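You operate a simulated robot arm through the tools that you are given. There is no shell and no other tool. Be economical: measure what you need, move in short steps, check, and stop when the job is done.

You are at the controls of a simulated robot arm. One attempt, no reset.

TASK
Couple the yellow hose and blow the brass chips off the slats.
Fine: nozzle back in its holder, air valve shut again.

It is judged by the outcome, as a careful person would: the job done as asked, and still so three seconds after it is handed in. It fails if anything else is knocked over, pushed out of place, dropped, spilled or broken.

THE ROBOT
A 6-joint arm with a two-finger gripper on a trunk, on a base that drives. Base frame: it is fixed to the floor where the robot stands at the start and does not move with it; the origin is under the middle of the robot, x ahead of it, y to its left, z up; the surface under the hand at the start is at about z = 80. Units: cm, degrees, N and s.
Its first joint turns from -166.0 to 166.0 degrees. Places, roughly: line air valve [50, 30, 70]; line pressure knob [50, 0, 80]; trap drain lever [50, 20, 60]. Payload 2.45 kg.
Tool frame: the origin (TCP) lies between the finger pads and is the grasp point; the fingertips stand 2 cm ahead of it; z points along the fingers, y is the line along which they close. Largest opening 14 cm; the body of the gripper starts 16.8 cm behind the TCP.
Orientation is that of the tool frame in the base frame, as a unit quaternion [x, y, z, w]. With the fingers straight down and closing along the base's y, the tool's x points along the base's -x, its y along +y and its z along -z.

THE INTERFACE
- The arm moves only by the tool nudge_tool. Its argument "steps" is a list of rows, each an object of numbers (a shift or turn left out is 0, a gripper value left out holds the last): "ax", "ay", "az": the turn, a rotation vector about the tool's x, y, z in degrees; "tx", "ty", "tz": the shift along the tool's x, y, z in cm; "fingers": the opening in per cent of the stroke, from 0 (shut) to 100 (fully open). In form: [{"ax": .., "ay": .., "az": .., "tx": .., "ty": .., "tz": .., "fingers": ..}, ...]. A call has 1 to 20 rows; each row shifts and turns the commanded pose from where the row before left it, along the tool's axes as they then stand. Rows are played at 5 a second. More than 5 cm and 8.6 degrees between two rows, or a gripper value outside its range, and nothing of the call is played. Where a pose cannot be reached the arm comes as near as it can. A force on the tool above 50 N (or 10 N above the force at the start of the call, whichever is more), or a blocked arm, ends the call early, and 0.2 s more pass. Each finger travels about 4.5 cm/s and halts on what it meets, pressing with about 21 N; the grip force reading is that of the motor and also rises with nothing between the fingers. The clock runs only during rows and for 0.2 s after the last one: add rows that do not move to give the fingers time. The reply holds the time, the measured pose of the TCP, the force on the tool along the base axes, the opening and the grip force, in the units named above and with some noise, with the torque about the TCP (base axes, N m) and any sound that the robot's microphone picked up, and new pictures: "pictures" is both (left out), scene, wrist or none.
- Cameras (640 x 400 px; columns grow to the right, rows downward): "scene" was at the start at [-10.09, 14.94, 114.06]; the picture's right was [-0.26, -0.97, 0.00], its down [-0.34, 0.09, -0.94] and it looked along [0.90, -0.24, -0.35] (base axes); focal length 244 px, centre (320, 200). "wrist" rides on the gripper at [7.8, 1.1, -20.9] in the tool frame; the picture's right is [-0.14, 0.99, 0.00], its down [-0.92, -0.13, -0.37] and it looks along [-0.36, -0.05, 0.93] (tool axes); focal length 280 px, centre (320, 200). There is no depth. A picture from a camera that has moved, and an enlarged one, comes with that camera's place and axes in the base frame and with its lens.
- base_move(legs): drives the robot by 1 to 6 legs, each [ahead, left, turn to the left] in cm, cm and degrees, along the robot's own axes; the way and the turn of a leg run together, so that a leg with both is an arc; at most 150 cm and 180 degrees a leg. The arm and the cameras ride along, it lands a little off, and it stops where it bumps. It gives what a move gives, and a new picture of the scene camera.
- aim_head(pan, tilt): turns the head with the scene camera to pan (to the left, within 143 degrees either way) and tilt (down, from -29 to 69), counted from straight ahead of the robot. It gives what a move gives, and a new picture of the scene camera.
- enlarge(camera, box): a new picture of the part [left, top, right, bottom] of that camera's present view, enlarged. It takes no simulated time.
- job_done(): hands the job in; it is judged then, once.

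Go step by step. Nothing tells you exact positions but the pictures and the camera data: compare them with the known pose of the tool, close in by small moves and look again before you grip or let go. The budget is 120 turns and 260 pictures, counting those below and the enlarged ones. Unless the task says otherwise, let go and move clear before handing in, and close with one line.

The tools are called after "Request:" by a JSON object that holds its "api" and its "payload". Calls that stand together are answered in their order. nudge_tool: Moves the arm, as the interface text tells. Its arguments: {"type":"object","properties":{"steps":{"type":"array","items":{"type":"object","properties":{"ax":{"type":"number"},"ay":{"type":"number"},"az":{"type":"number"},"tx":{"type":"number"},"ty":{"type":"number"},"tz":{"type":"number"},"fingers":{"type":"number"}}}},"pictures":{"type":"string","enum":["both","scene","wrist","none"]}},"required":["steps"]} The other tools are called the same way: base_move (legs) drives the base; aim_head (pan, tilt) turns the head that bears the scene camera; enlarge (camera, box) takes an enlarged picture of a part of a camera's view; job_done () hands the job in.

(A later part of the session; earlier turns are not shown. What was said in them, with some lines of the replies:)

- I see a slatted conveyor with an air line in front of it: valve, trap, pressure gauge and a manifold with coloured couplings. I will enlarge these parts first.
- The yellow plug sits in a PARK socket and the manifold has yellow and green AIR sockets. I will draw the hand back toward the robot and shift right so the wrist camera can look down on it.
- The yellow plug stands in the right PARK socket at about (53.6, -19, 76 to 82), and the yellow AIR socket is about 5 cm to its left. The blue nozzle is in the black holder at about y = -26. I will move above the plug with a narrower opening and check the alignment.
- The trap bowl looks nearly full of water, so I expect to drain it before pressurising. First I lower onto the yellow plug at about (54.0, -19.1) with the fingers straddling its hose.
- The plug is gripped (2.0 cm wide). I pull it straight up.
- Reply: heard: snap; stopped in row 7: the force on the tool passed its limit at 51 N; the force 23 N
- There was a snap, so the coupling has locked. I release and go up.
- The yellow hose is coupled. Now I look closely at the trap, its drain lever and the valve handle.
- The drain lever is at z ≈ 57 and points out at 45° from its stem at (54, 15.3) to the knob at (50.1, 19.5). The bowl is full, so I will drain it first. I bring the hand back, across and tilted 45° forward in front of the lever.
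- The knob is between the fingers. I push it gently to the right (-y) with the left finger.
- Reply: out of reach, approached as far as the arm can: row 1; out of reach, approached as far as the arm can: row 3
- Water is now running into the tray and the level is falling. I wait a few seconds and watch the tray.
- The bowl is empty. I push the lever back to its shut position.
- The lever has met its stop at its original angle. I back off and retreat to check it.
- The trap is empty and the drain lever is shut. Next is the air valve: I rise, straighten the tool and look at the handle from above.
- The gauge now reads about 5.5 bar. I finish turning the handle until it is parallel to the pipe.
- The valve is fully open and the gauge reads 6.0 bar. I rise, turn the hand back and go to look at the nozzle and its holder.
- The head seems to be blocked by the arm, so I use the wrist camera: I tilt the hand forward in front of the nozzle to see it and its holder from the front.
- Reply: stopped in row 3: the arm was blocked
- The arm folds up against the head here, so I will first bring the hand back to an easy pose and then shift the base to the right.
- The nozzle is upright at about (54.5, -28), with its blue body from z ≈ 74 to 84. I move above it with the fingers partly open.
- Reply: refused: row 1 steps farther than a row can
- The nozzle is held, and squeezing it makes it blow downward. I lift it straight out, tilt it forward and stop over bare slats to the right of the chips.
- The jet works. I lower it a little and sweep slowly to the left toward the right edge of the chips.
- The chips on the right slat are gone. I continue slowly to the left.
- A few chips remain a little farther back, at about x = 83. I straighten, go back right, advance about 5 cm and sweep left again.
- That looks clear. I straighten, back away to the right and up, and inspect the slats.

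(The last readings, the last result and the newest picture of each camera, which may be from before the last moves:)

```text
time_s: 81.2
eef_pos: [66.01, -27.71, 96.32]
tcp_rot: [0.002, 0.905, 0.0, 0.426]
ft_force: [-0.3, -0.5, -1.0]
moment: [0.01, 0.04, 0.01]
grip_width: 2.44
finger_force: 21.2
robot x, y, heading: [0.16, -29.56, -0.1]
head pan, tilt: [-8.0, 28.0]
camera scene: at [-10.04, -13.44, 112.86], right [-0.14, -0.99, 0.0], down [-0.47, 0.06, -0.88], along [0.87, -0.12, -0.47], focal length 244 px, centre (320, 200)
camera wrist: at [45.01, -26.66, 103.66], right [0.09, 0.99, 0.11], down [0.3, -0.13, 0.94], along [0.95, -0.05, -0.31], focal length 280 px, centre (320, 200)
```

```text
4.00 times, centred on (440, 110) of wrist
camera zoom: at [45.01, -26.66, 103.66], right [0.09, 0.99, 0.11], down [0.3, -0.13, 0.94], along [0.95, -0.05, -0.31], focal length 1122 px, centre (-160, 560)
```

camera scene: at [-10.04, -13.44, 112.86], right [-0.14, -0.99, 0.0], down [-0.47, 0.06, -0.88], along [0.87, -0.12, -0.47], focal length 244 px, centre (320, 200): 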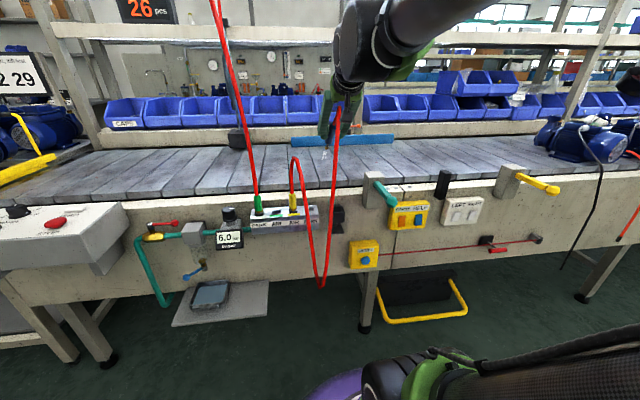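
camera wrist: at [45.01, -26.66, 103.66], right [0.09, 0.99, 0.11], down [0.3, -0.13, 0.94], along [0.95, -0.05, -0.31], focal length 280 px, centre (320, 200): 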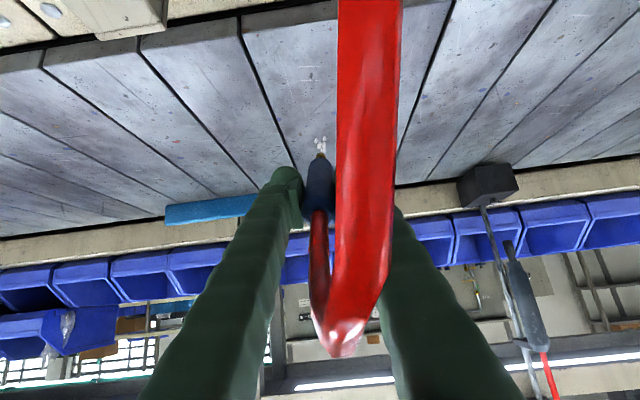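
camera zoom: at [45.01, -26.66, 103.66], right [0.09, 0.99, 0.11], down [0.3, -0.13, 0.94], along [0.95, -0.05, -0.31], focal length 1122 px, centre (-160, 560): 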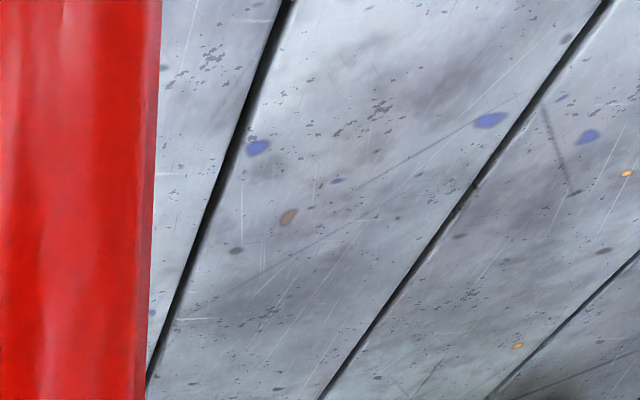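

The slats are clean; the remaining orange specks are marks in the surface. I bring the nozzle back above its holder and set it upright.

Request:
{"api": "nudge_tool", "payload": {"steps": [{"tx": 2.2, "tz": -2.7}, {"tx": 2.2, "tz": -2.7}, {"tx": 2.2, "tz": -2.6}, {"ay": 7.2}, {"ay": 7.2}, {"ay": 7.2}, {"ay": 7.2}, {"ay": 7.2}, {"ay": 7.2}, {"ay": 7.2}, {}, {}]}}

Request:
{"api": "enlarge", "payload": {"camera": "scene", "box": [280, 110, 400, 250]}}

Request:
{"api": "enlarge", "payload": {"camera": "wrist", "box": [240, 60, 400, 220]}}

```text
time_s: 83.8
eef_pos: [55.68, -27.65, 96.38]
tcp_rot: [0.002, 1.0, 0.002, 0.0]
ft_force: [-0.2, 1.0, -0.9]
moment: [0.0, 0.0, 0.01]
grip_width: 2.46
finger_force: 21.3
robot x, y, heading: [-0.27, -29.27, -0.1]
head pan, tilt: [-8.0, 28.0]
camera scene: at [-10.04, -13.44, 112.86], right [-0.14, -0.99, 0.0], down [-0.47, 0.06, -0.88], along [0.87, -0.12, -0.47], focal length 244 px, centre (320, 200)
camera wrist: at [47.92, -26.59, 117.35], right [0.14, 0.99, 0.0], down [0.92, -0.13, 0.37], along [0.36, -0.05, -0.93], focal length 280 px, centre (320, 200)
```

scene: 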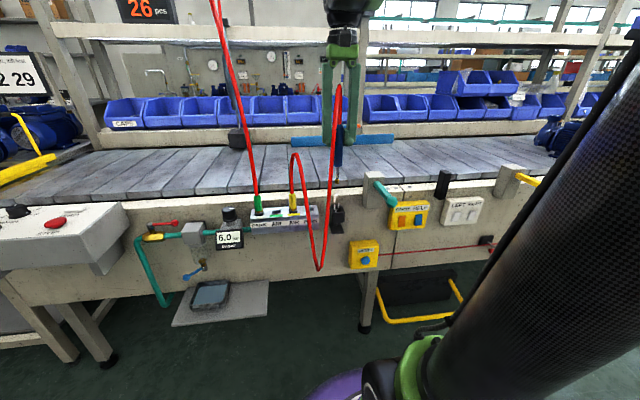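
wrist: 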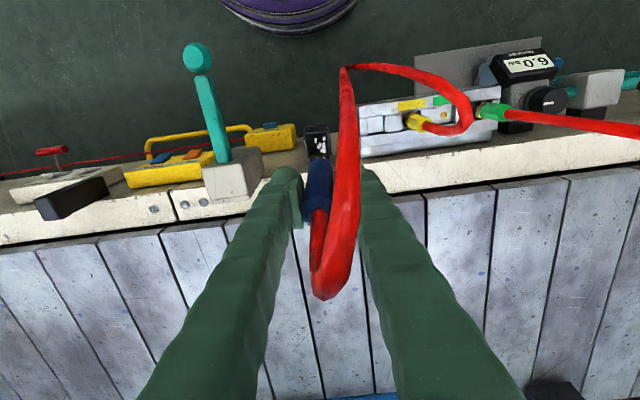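

```text
2.86 times, centred on (340, 180) of scene
camera zoom: at [-10.04, -13.44, 112.86], right [-0.14, -0.99, 0.0], down [-0.47, 0.06, -0.88], along [0.87, -0.12, -0.47], focal length 698 px, centre (263, 257)
```

zoom: 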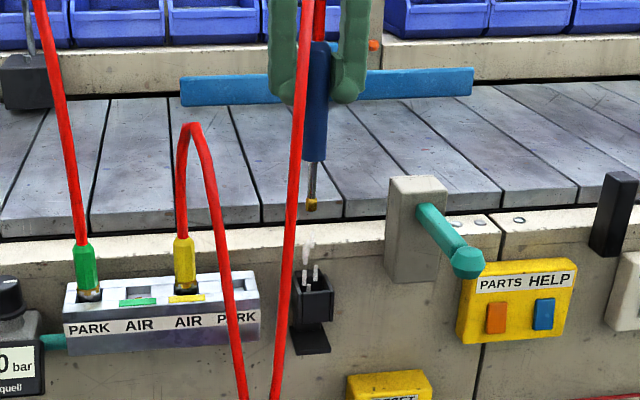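

```text
2.50 times, centred on (320, 140) of wrist
camera zoom: at [47.92, -26.59, 117.35], right [0.14, 0.99, 0.0], down [0.92, -0.13, 0.37], along [0.36, -0.05, -0.93], focal length 701 px, centre (320, 350)
```

zoom: 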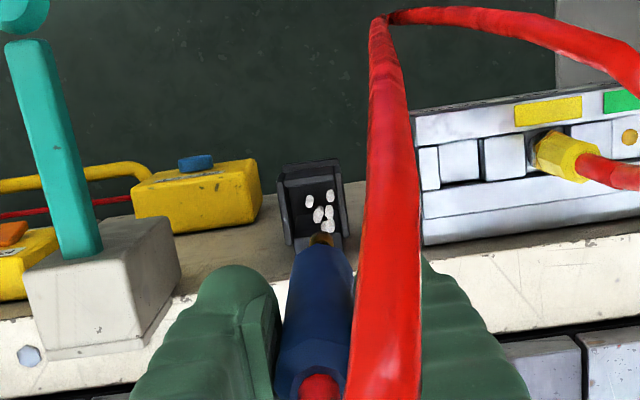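

Request:
{"api": "nudge_tool", "payload": {"steps": [{"ty": -0.65, "tx": 0.05}, {"tz": 3}, {"tz": 2}, {"tz": 1}, {}], "pictures": "wrist"}}

Request:
{"api": "enlarge", "payload": {"camera": "scene", "box": [300, 150, 380, 250]}}

Request:
{"api": "enlarge", "payload": {"camera": "wrist", "box": [240, 60, 400, 220]}}

```text
time_s: 85.0
eef_pos: [55.7, -28.33, 90.38]
tcp_rot: [0.001, 1.0, 0.001, 0.0]
ft_force: [0.7, -1.1, -1.1]
moment: [-0.02, 0.0, 0.01]
grip_width: 2.48
finger_force: 20.8
robot x, y, heading: [0.21, -29.59, 0.1]
head pan, tilt: [-8.0, 28.0]
camera wrist: at [47.88, -27.24, 111.36], right [0.14, 0.99, 0.0], down [0.92, -0.13, 0.37], along [0.37, -0.05, -0.93], focal length 280 px, centre (320, 200)
```

wrist: 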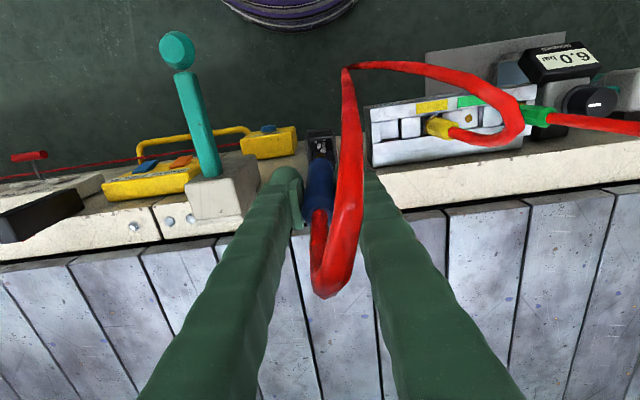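

```text
4.00 times, centred on (340, 200) of scene
camera zoom: at [-10.04, -13.44, 112.86], right [-0.14, -0.99, 0.0], down [-0.47, 0.06, -0.88], along [0.87, -0.12, -0.47], focal length 977 px, centre (240, 200)
```

zoom: 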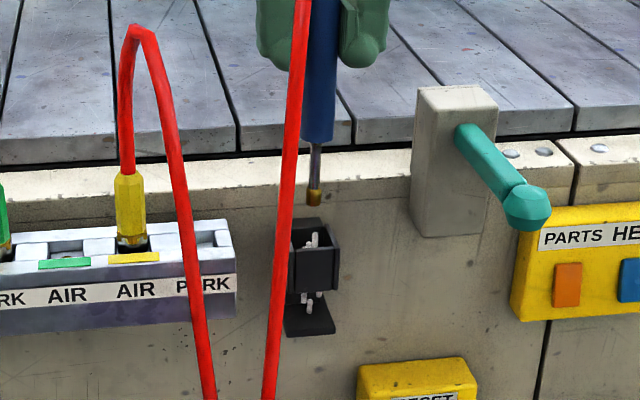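

```text
2.50 times, centred on (320, 140) of wrist
camera zoom: at [47.88, -27.24, 111.36], right [0.14, 0.99, 0.0], down [0.92, -0.13, 0.37], along [0.37, -0.05, -0.93], focal length 701 px, centre (320, 350)
```

zoom: 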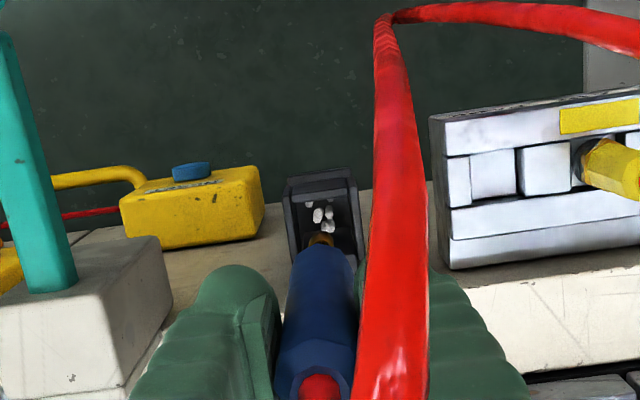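

Request:
{"api": "nudge_tool", "payload": {"steps": [{"tz": 2}, {"tz": 2}, {"tz": 2}, {"tz": 1.5}, {"tz": 1.2}, {"tz": 1}, {"tz": 0.6}, {"tz": 0.2}, {}], "pictures": "wrist"}}

Request:
{"api": "enlarge", "payload": {"camera": "scene", "box": [300, 150, 380, 250]}}

```text
time_s: 87.0
eef_pos: [55.66, -28.28, 79.96]
tcp_rot: [0.001, 1.0, 0.002, 0.001]
ft_force: [-0.2, 0.5, 20.8]
moment: [-0.01, -0.04, 0.01]
grip_width: 2.47
finger_force: 21.3
robot x, y, heading: [-0.26, -29.4, 0.1]
head pan, tilt: [-8.0, 28.0]
camera wrist: at [47.85, -27.25, 100.85], right [0.14, 0.99, 0.0], down [0.92, -0.13, 0.37], along [0.37, -0.05, -0.93], focal length 280 px, centre (320, 200)
```

wrist: 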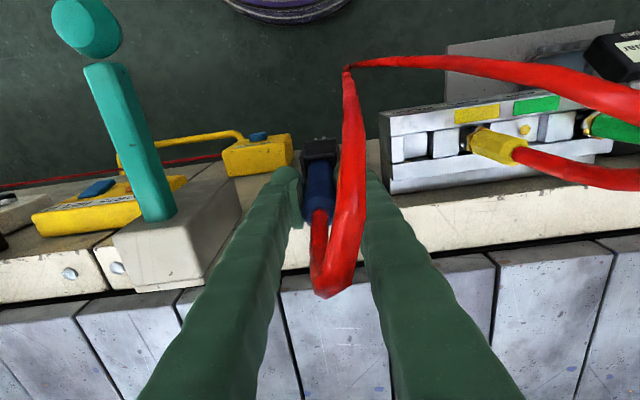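

```text
4.00 times, centred on (340, 200) of scene
camera zoom: at [-10.09, -13.44, 112.86], right [-0.14, -0.99, 0.0], down [-0.46, 0.06, -0.88], along [0.87, -0.12, -0.47], focal length 977 px, centre (240, 200)
```

zoom: 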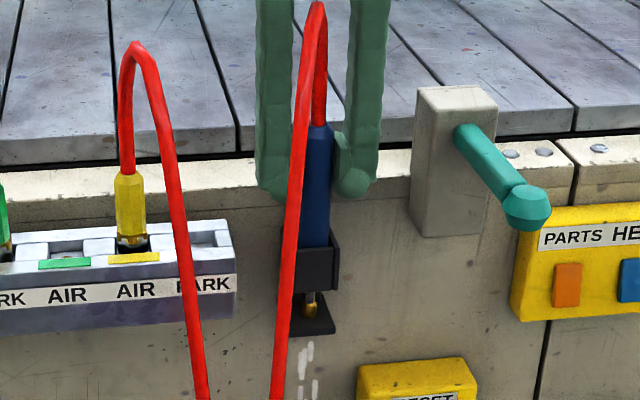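

The nozzle is seated and touching the bottom of the holder. I release it and rise straight up.

Request:
{"api": "nudge_tool", "payload": {"steps": [{"tz": -0.1}, {"fingers": 25}, {"fingers": 42}, {}, {}, {"tz": -3}, {"tz": -4}, {"tz": -4.5}, {"tz": -4.5}, {"tz": -4.5}, {"tz": -4.5}, {"tz": -4}, {}]}}

Request:
{"api": "enlarge", "payload": {"camera": "scene", "box": [300, 150, 380, 250]}}

Request:
{"api": "enlarge", "payload": {"camera": "wrist", "box": [240, 60, 440, 220]}}

```text
time_s: 89.8
eef_pos: [55.77, -28.45, 108.95]
tcp_rot: [0.002, 1.0, 0.001, 0.0]
ft_force: [-0.6, 0.2, 0.3]
moment: [0.02, -0.02, 0.01]
grip_width: 5.88
finger_force: 0.1
robot x, y, heading: [-0.1, -29.26, -0.1]
head pan, tilt: [-8.0, 28.0]
camera scene: at [-10.04, -13.44, 112.86], right [-0.14, -0.99, 0.0], down [-0.47, 0.06, -0.88], along [0.87, -0.12, -0.47], focal length 244 px, centre (320, 200)
camera wrist: at [47.84, -27.28, 129.87], right [0.14, 0.99, 0.0], down [0.92, -0.13, 0.37], along [0.37, -0.05, -0.93], focal length 280 px, centre (320, 200)
```

scene: 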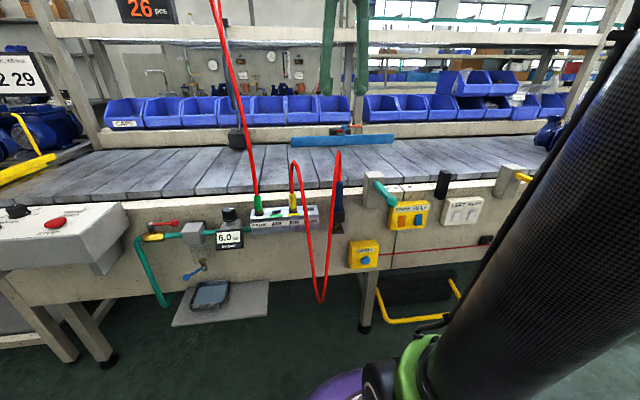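
wrist: 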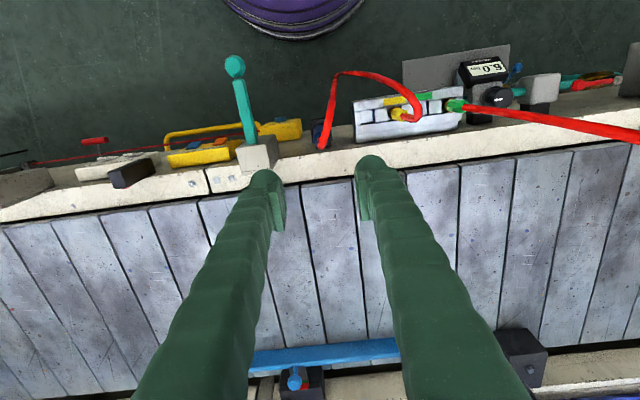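

```text
4.00 times, centred on (340, 200) of scene
camera zoom: at [-10.04, -13.44, 112.86], right [-0.14, -0.99, 0.0], down [-0.47, 0.06, -0.88], along [0.87, -0.12, -0.47], focal length 977 px, centre (240, 200)
```

zoom: 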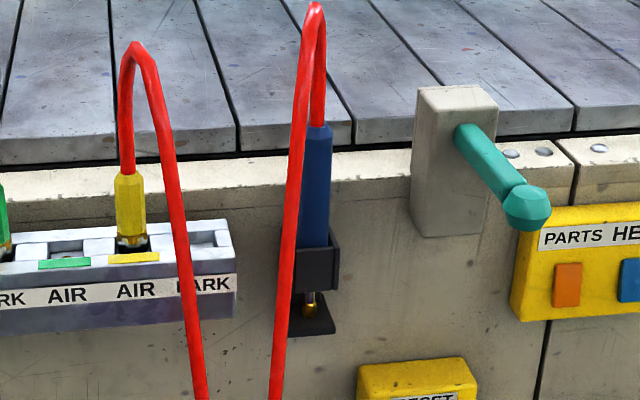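

```text
2.50 times, centred on (340, 140) of wrist
camera zoom: at [47.84, -27.28, 129.87], right [0.14, 0.99, 0.0], down [0.92, -0.13, 0.37], along [0.37, -0.05, -0.93], focal length 701 px, centre (270, 350)
```

zoom: 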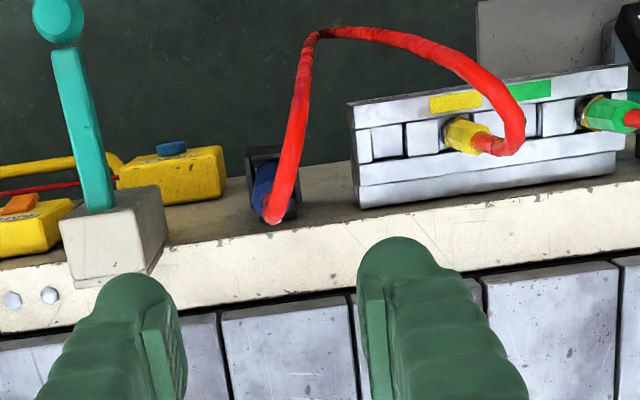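

The nozzle is back in its holder and quiet. Next I shut the air valve: I pull the hand back and up, then drive left again.

Request:
{"api": "nudge_tool", "payload": {"steps": [{"tx": 3.5, "tz": -3}, {"tx": 3.5, "tz": -3}, {"tx": 3.5, "tz": -3}, {}], "pictures": "none"}}

Request:
{"api": "base_move", "payload": {"legs": [[0, 30, 0]]}}

```text
time_s: 90.8
eef_pos: [45.06, -28.36, 118.13]
tcp_rot: [0.002, 1.0, 0.0, 0.0]
ft_force: [-0.2, 0.2, -0.4]
moment: [0.03, 0.01, -0.05]
grip_width: 5.9
finger_force: 0.1
robot x, y, heading: [-0.24, -29.43, -0.3]
head pan, tilt: [-8.0, 28.0]
```

```text
time_s: 92.8
eef_pos: [45.1, 1.87, 117.93]
tcp_rot: [0.003, 1.0, 0.001, -0.001]
ft_force: [1.2, -0.3, -0.1]
moment: [-0.02, -0.02, 0.01]
grip_width: 5.91
finger_force: 0.0
robot x, y, heading: [0.29, 0.66, 0.2]
head pan, tilt: [-8.0, 28.0]
camera scene: at [-10.0, 16.84, 112.86], right [-0.14, -0.99, 0.0], down [-0.46, 0.07, -0.88], along [0.87, -0.12, -0.47], focal length 244 px, centre (320, 200)
```

scene: 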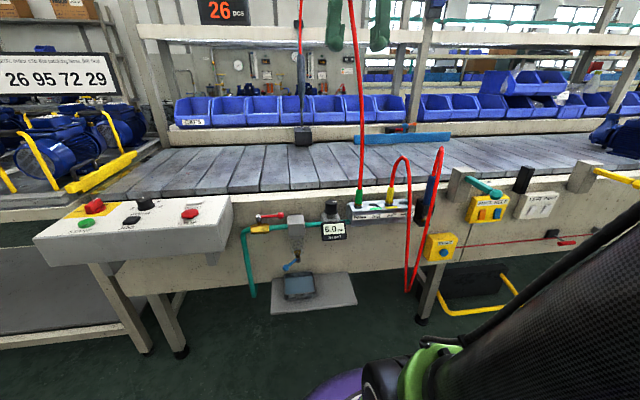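

Request:
{"api": "nudge_tool", "payload": {"steps": [{"ty": 4.7}, {"ty": 4.7}, {"ty": 4.7}, {"ty": 4.9}, {"az": -7.5}, {"az": -7.5}, {"az": -7.5}, {"az": -7.5, "fingers": 30}, {"az": -7.5}, {"az": -7.5}, {"az": -7.5, "tz": 4}, {"az": -7.5, "tz": 4}, {"az": -7.5, "tz": 4}, {"az": -7.5, "tz": 4}, {"az": -7.5}, {"az": -7.5}, {"ty": -4.5}, {"ty": -4.5}, {}]}}

Request:
{"api": "enlarge", "payload": {"camera": "wrist", "box": [220, 50, 420, 250]}}

```text
time_s: 96.8
eef_pos: [54.27, 20.74, 102.1]
tcp_rot: [-0.705, 0.709, 0.0, 0.0]
ft_force: [-0.5, 0.3, 0.0]
moment: [-0.01, 0.01, 0.0]
grip_width: 4.22
finger_force: 0.1
robot x, y, heading: [-0.21, 1.07, -0.0]
head pan, tilt: [-8.0, 28.0]
camera scene: at [-10.01, 16.84, 112.86], right [-0.14, -0.99, 0.0], down [-0.46, 0.07, -0.88], along [0.87, -0.12, -0.47], focal length 244 px, centre (320, 200)
camera wrist: at [53.18, 12.87, 122.99], right [-0.99, 0.14, 0.0], down [0.13, 0.92, 0.37], along [0.05, 0.37, -0.93], focal length 280 px, centre (320, 200)
```

scene: 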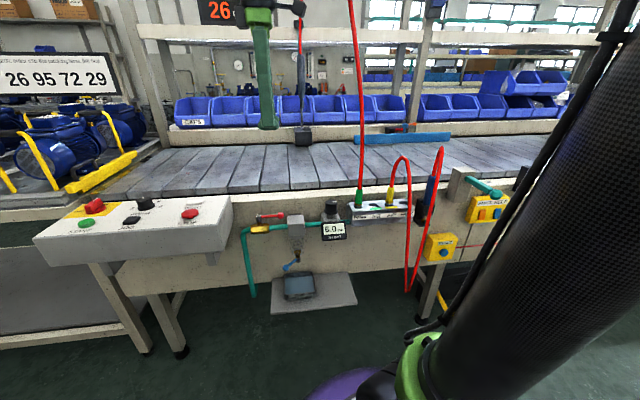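
wrist: 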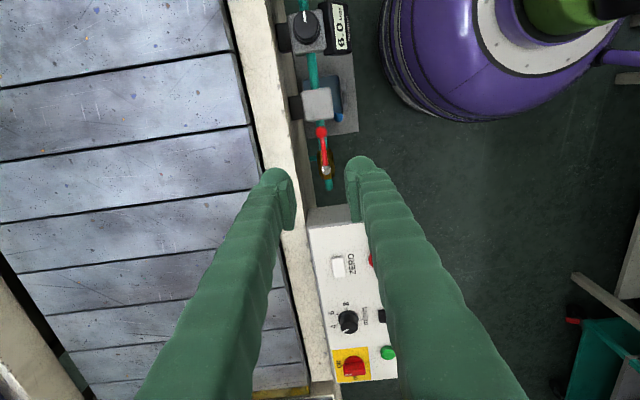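

```text
2.00 times, centred on (320, 150) of wrist
camera zoom: at [53.18, 12.87, 122.99], right [-0.99, 0.14, 0.0], down [0.13, 0.92, 0.37], along [0.05, 0.37, -0.93], focal length 561 px, centre (320, 300)
```

zoom: 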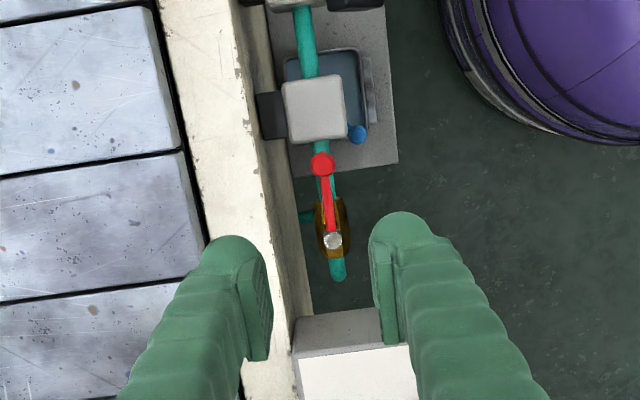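

Request:
{"api": "nudge_tool", "payload": {"steps": [{"ty": 0.3, "tx": -0.25, "fingers": 20}, {"tz": 4.5}, {"tz": 4.5}, {"tz": 4.5}, {"tz": 4.5}, {}], "pictures": "wrist"}}

Request:
{"api": "enlarge", "payload": {"camera": "wrist", "box": [220, 50, 420, 250]}}

```text
time_s: 98.2
eef_pos: [53.97, 20.96, 84.11]
tcp_rot: [-0.706, 0.709, 0.0, 0.001]
ft_force: [-0.1, 0.1, -0.1]
moment: [-0.01, -0.02, 0.02]
grip_width: 2.8
finger_force: 0.0
robot x, y, heading: [0.32, 0.8, 0.0]
head pan, tilt: [-8.0, 28.0]
camera wrist: at [52.8, 13.18, 104.92], right [-0.99, 0.14, 0.0], down [0.13, 0.92, 0.37], along [0.05, 0.37, -0.93], focal length 280 px, centre (320, 200)
```

wrist: 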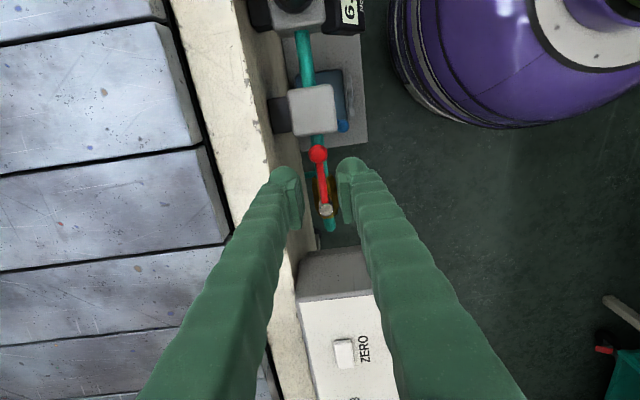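

```text
2.00 times, centred on (320, 150) of wrist
camera zoom: at [52.8, 13.18, 104.92], right [-0.99, 0.14, 0.0], down [0.13, 0.92, 0.37], along [0.05, 0.37, -0.93], focal length 561 px, centre (320, 300)
```

zoom: 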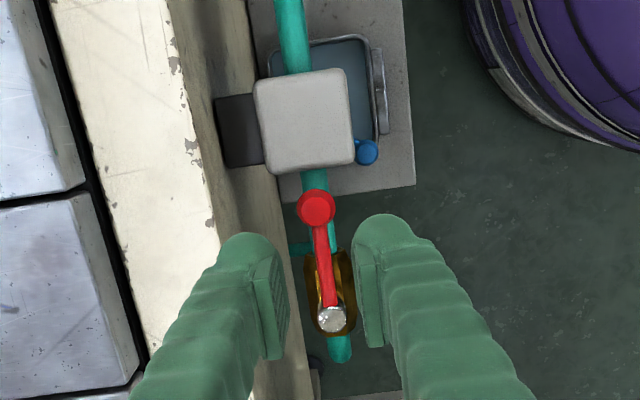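

Request:
{"api": "nudge_tool", "payload": {"steps": [{"tz": 4}, {"tz": 3}, {"tz": 1.5}, {"tz": 0.9}, {}], "pictures": "wrist"}}

Request:
{"api": "enlarge", "payload": {"camera": "wrist", "box": [220, 50, 420, 250]}}

```text
time_s: 99.5
eef_pos: [53.92, 21.11, 74.68]
tcp_rot: [-0.706, 0.709, 0.001, 0.001]
ft_force: [-0.4, 0.1, -0.4]
moment: [-0.03, -0.02, -0.01]
grip_width: 2.81
finger_force: 0.0
robot x, y, heading: [-0.04, 0.72, 0.0]
head pan, tilt: [-8.0, 28.0]
camera wrist: at [52.8, 13.22, 95.54], right [-0.99, 0.14, 0.0], down [0.13, 0.92, 0.37], along [0.05, 0.37, -0.93], focal length 280 px, centre (320, 200)
```

wrist: 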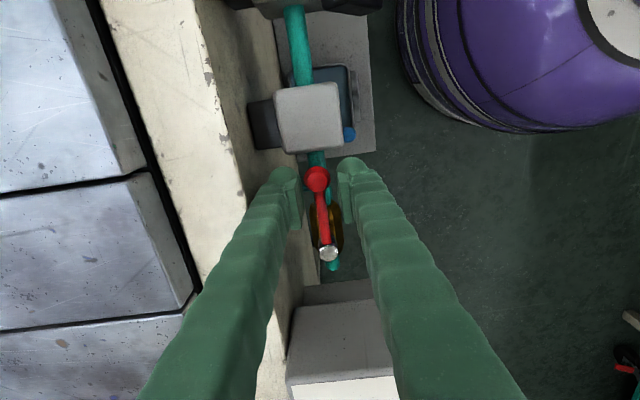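

```text
2.00 times, centred on (320, 150) of wrist
camera zoom: at [52.8, 13.22, 95.54], right [-0.99, 0.14, 0.0], down [0.13, 0.92, 0.37], along [0.05, 0.37, -0.93], focal length 561 px, centre (320, 300)
```

zoom: 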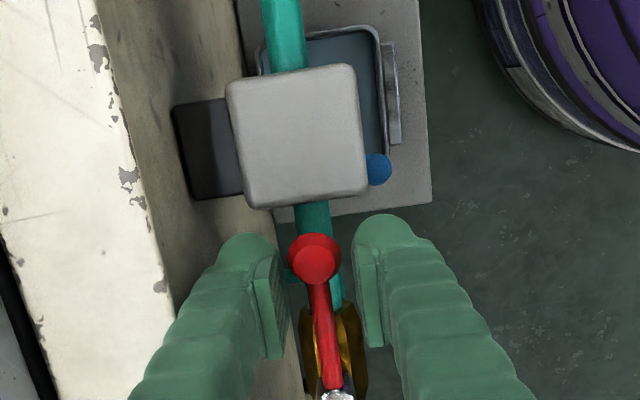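

The handle is caged. I turn it back along its arc to shut it.

Request:
{"api": "nudge_tool", "payload": {"steps": [{"ty": 0.72, "tx": 0.03, "az": 7.5}, {"ty": 0.72, "tx": 0.03, "az": 7.5}, {"ty": 0.74, "tx": 0.03, "az": 7.5}, {"ty": 0.74, "tx": 0.03, "az": 7.5}, {"ty": 0.76, "tx": 0.03, "az": 7.5}, {"ty": 0.76, "tx": 0.03, "az": 7.5}, {"ty": 0.77, "tx": 0.03, "az": 7.5}, {"ty": 0.78, "tx": 0.03, "az": 7.5}, {"ty": 0.8, "tx": 0.03, "az": 7.5}, {"ty": 0.8, "tx": 0, "az": 7.5}, {}]}}

Request:
{"api": "enlarge", "payload": {"camera": "wrist", "box": [220, 50, 420, 250]}}

```text
time_s: 101.8
eef_pos: [48.08, 24.98, 74.64]
tcp_rot: [-0.127, 0.992, 0.0, 0.0]
ft_force: [-0.3, -0.2, -0.6]
moment: [-0.04, 0.0, 0.0]
grip_width: 2.8
finger_force: 0.4
robot x, y, heading: [0.16, 0.89, -0.2]
head pan, tilt: [-8.0, 28.0]
camera scene: at [-10.0, 16.84, 112.86], right [-0.14, -0.99, 0.0], down [-0.46, 0.07, -0.88], along [0.87, -0.12, -0.47], focal length 244 px, centre (320, 200)
camera wrist: at [40.22, 23.99, 95.55], right [-0.12, 0.99, 0.0], down [0.92, 0.11, 0.37], along [0.37, 0.04, -0.93], focal length 280 px, centre (320, 200)
```

scene: 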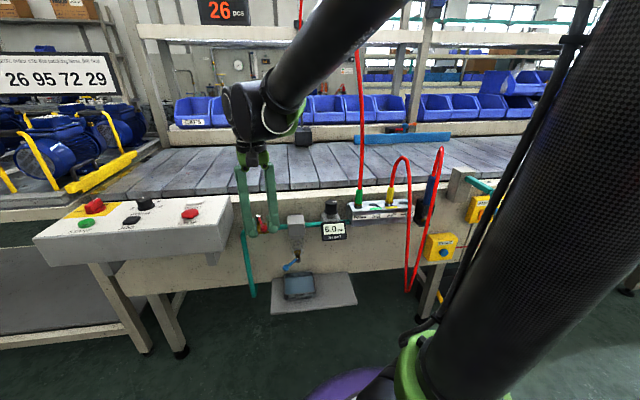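
wrist: 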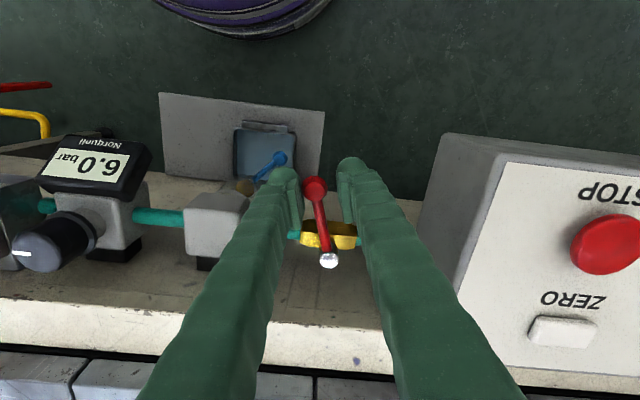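

```text
2.00 times, centred on (320, 150) of wrist
camera zoom: at [40.22, 23.99, 95.55], right [-0.12, 0.99, 0.0], down [0.92, 0.11, 0.37], along [0.37, 0.04, -0.93], focal length 561 px, centre (320, 300)
```

zoom: 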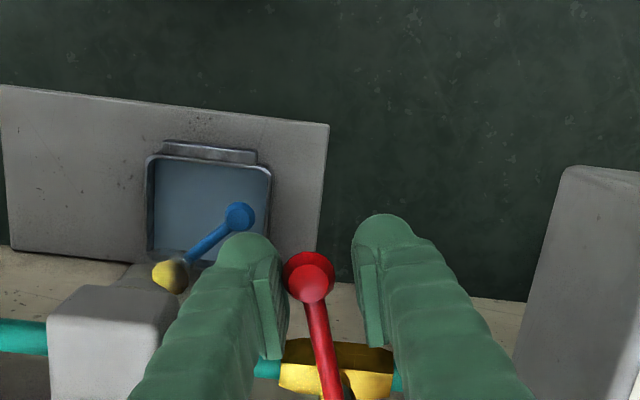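

Request:
{"api": "nudge_tool", "payload": {"steps": [{"ty": 0.8, "az": 7.5}, {"ty": 0.7, "az": 7.2}, {"ty": 0.4}, {"ty": 0.3}, {"ty": 0.2}, {}]}}

Request:
{"api": "enlarge", "payload": {"camera": "wrist", "box": [220, 50, 420, 250]}}

Request:
{"api": "enlarge", "payload": {"camera": "scene", "box": [230, 180, 370, 300]}}

```text
time_s: 103.2
eef_pos: [47.83, 27.31, 74.63]
tcp_rot: [0.0, 1.0, 0.0, 0.0]
ft_force: [1.8, -9.3, -3.5]
moment: [-0.04, -0.06, 0.07]
grip_width: 3.43
finger_force: 4.9
robot x, y, heading: [-0.14, 1.22, 0.2]
head pan, tilt: [-8.0, 28.0]
camera scene: at [-9.98, 16.82, 112.86], right [-0.14, -0.99, 0.0], down [-0.47, 0.07, -0.88], along [0.87, -0.12, -0.47], focal length 244 px, centre (320, 200)
camera wrist: at [39.95, 28.28, 95.56], right [0.14, 0.99, 0.0], down [0.92, -0.13, 0.37], along [0.37, -0.05, -0.93], focal length 280 px, centre (320, 200)
```

scene: 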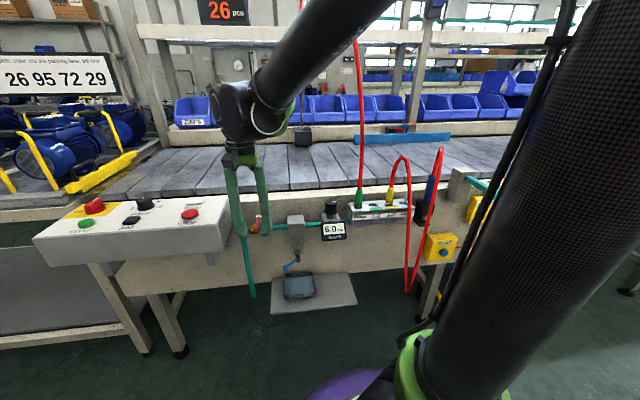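
wrist: 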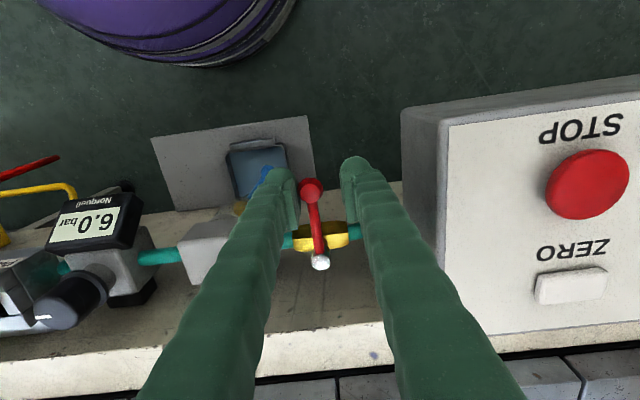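

```text
2.00 times, centred on (320, 150) of wrist
camera zoom: at [39.95, 28.28, 95.56], right [0.14, 0.99, 0.0], down [0.92, -0.13, 0.37], along [0.37, -0.05, -0.93], focal length 561 px, centre (320, 300)
```

zoom: 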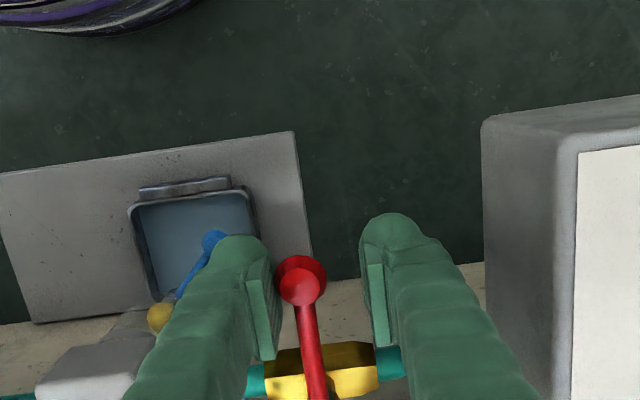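

```text
3.33 times, centred on (300, 240) of scene
camera zoom: at [-9.98, 16.82, 112.86], right [-0.14, -0.99, 0.0], down [-0.47, 0.07, -0.88], along [0.87, -0.12, -0.47], focal length 814 px, centre (387, 67)
```

zoom: 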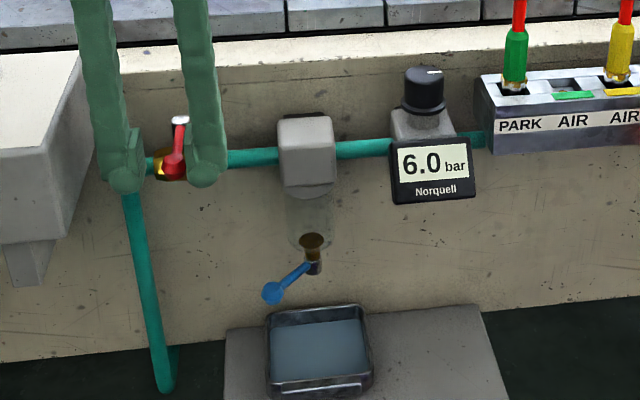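

The handle is against its stop in the original shut position; the gauge shows pressure held in the line. I clear the hand and check everything.

Request:
{"api": "nudge_tool", "payload": {"steps": [{"ty": -0.8}, {"tz": -3}, {"tz": -4.5}, {"tz": -4.5}, {"tz": -4.5}, {"tz": -4.5}, {"tz": -4.5}, {"tz": -4.5}, {"tz": -4.5}, {"ty": -4}, {"ty": -4}, {"ty": -4}, {}, {}]}}

Request:
{"api": "enlarge", "payload": {"camera": "scene", "box": [230, 180, 370, 300]}}

Request:
{"api": "enlarge", "payload": {"camera": "scene", "box": [280, 120, 460, 230]}}

```text
time_s: 106.2
eef_pos: [47.77, 14.36, 109.06]
tcp_rot: [0.0, 1.0, 0.001, 0.0]
ft_force: [0.8, -0.6, 0.5]
moment: [0.01, 0.0, 0.03]
grip_width: 2.8
finger_force: 0.0
robot x, y, heading: [0.15, 0.7, 0.1]
head pan, tilt: [-8.0, 28.0]
camera scene: at [-10.0, 16.85, 112.86], right [-0.14, -0.99, 0.0], down [-0.46, 0.07, -0.88], along [0.87, -0.12, -0.47], focal length 244 px, centre (320, 200)
camera wrist: at [39.92, 15.47, 130.05], right [0.14, 0.99, 0.0], down [0.92, -0.13, 0.37], along [0.37, -0.05, -0.93], focal length 280 px, centre (320, 200)
```

scene: 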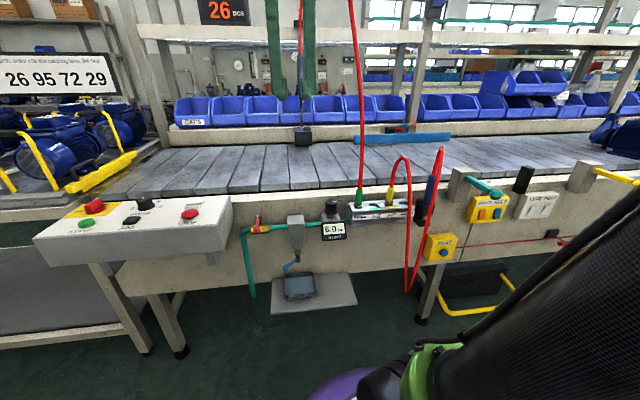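
wrist: 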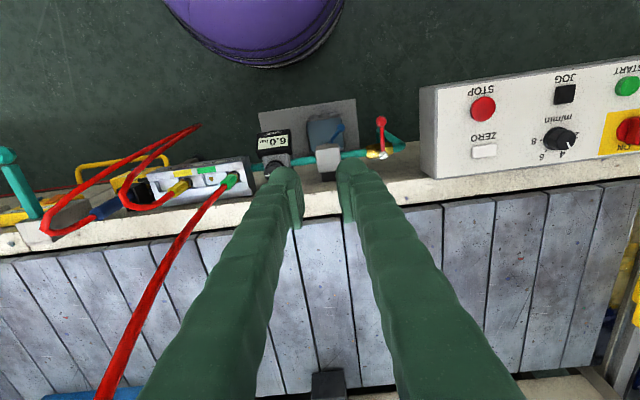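

```text
3.33 times, centred on (300, 240) of scene
camera zoom: at [-10.0, 16.85, 112.86], right [-0.14, -0.99, 0.0], down [-0.46, 0.07, -0.88], along [0.87, -0.12, -0.47], focal length 814 px, centre (387, 67)
```

zoom: 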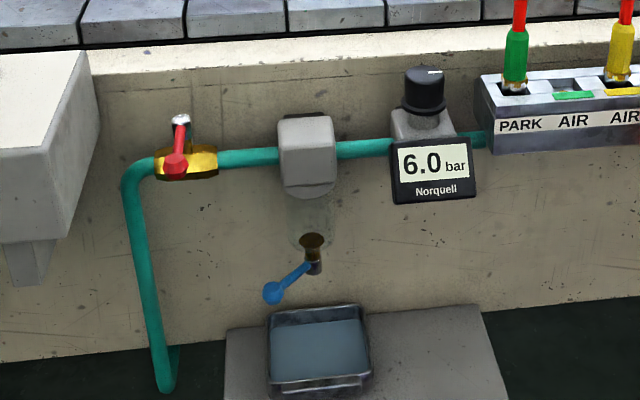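

```text
3.56 times, centred on (370, 175) of scene
camera zoom: at [-10.0, 16.85, 112.86], right [-0.14, -0.99, 0.0], down [-0.46, 0.07, -0.88], along [0.87, -0.12, -0.47], focal length 869 px, centre (142, 289)
```

zoom: 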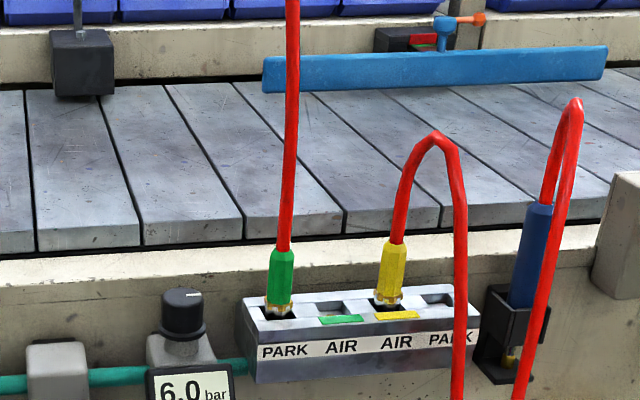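

The yellow hose is coupled, the slats are clean, the nozzle is in its holder, the valve handle is at its shut stop and the hand is clear. I hand the job in.

Request:
{"api": "job_done", "payload": {}}

```text
The job is handed in.
```

The job is handed in: the yellow hose is coupled, the brass chips are off the slats, the nozzle is back in its holder and the air valve is shut. I also drained the full water trap into its tray first and closed its lever again. The line was not bled, so the gauge still reads 6.0 bar.
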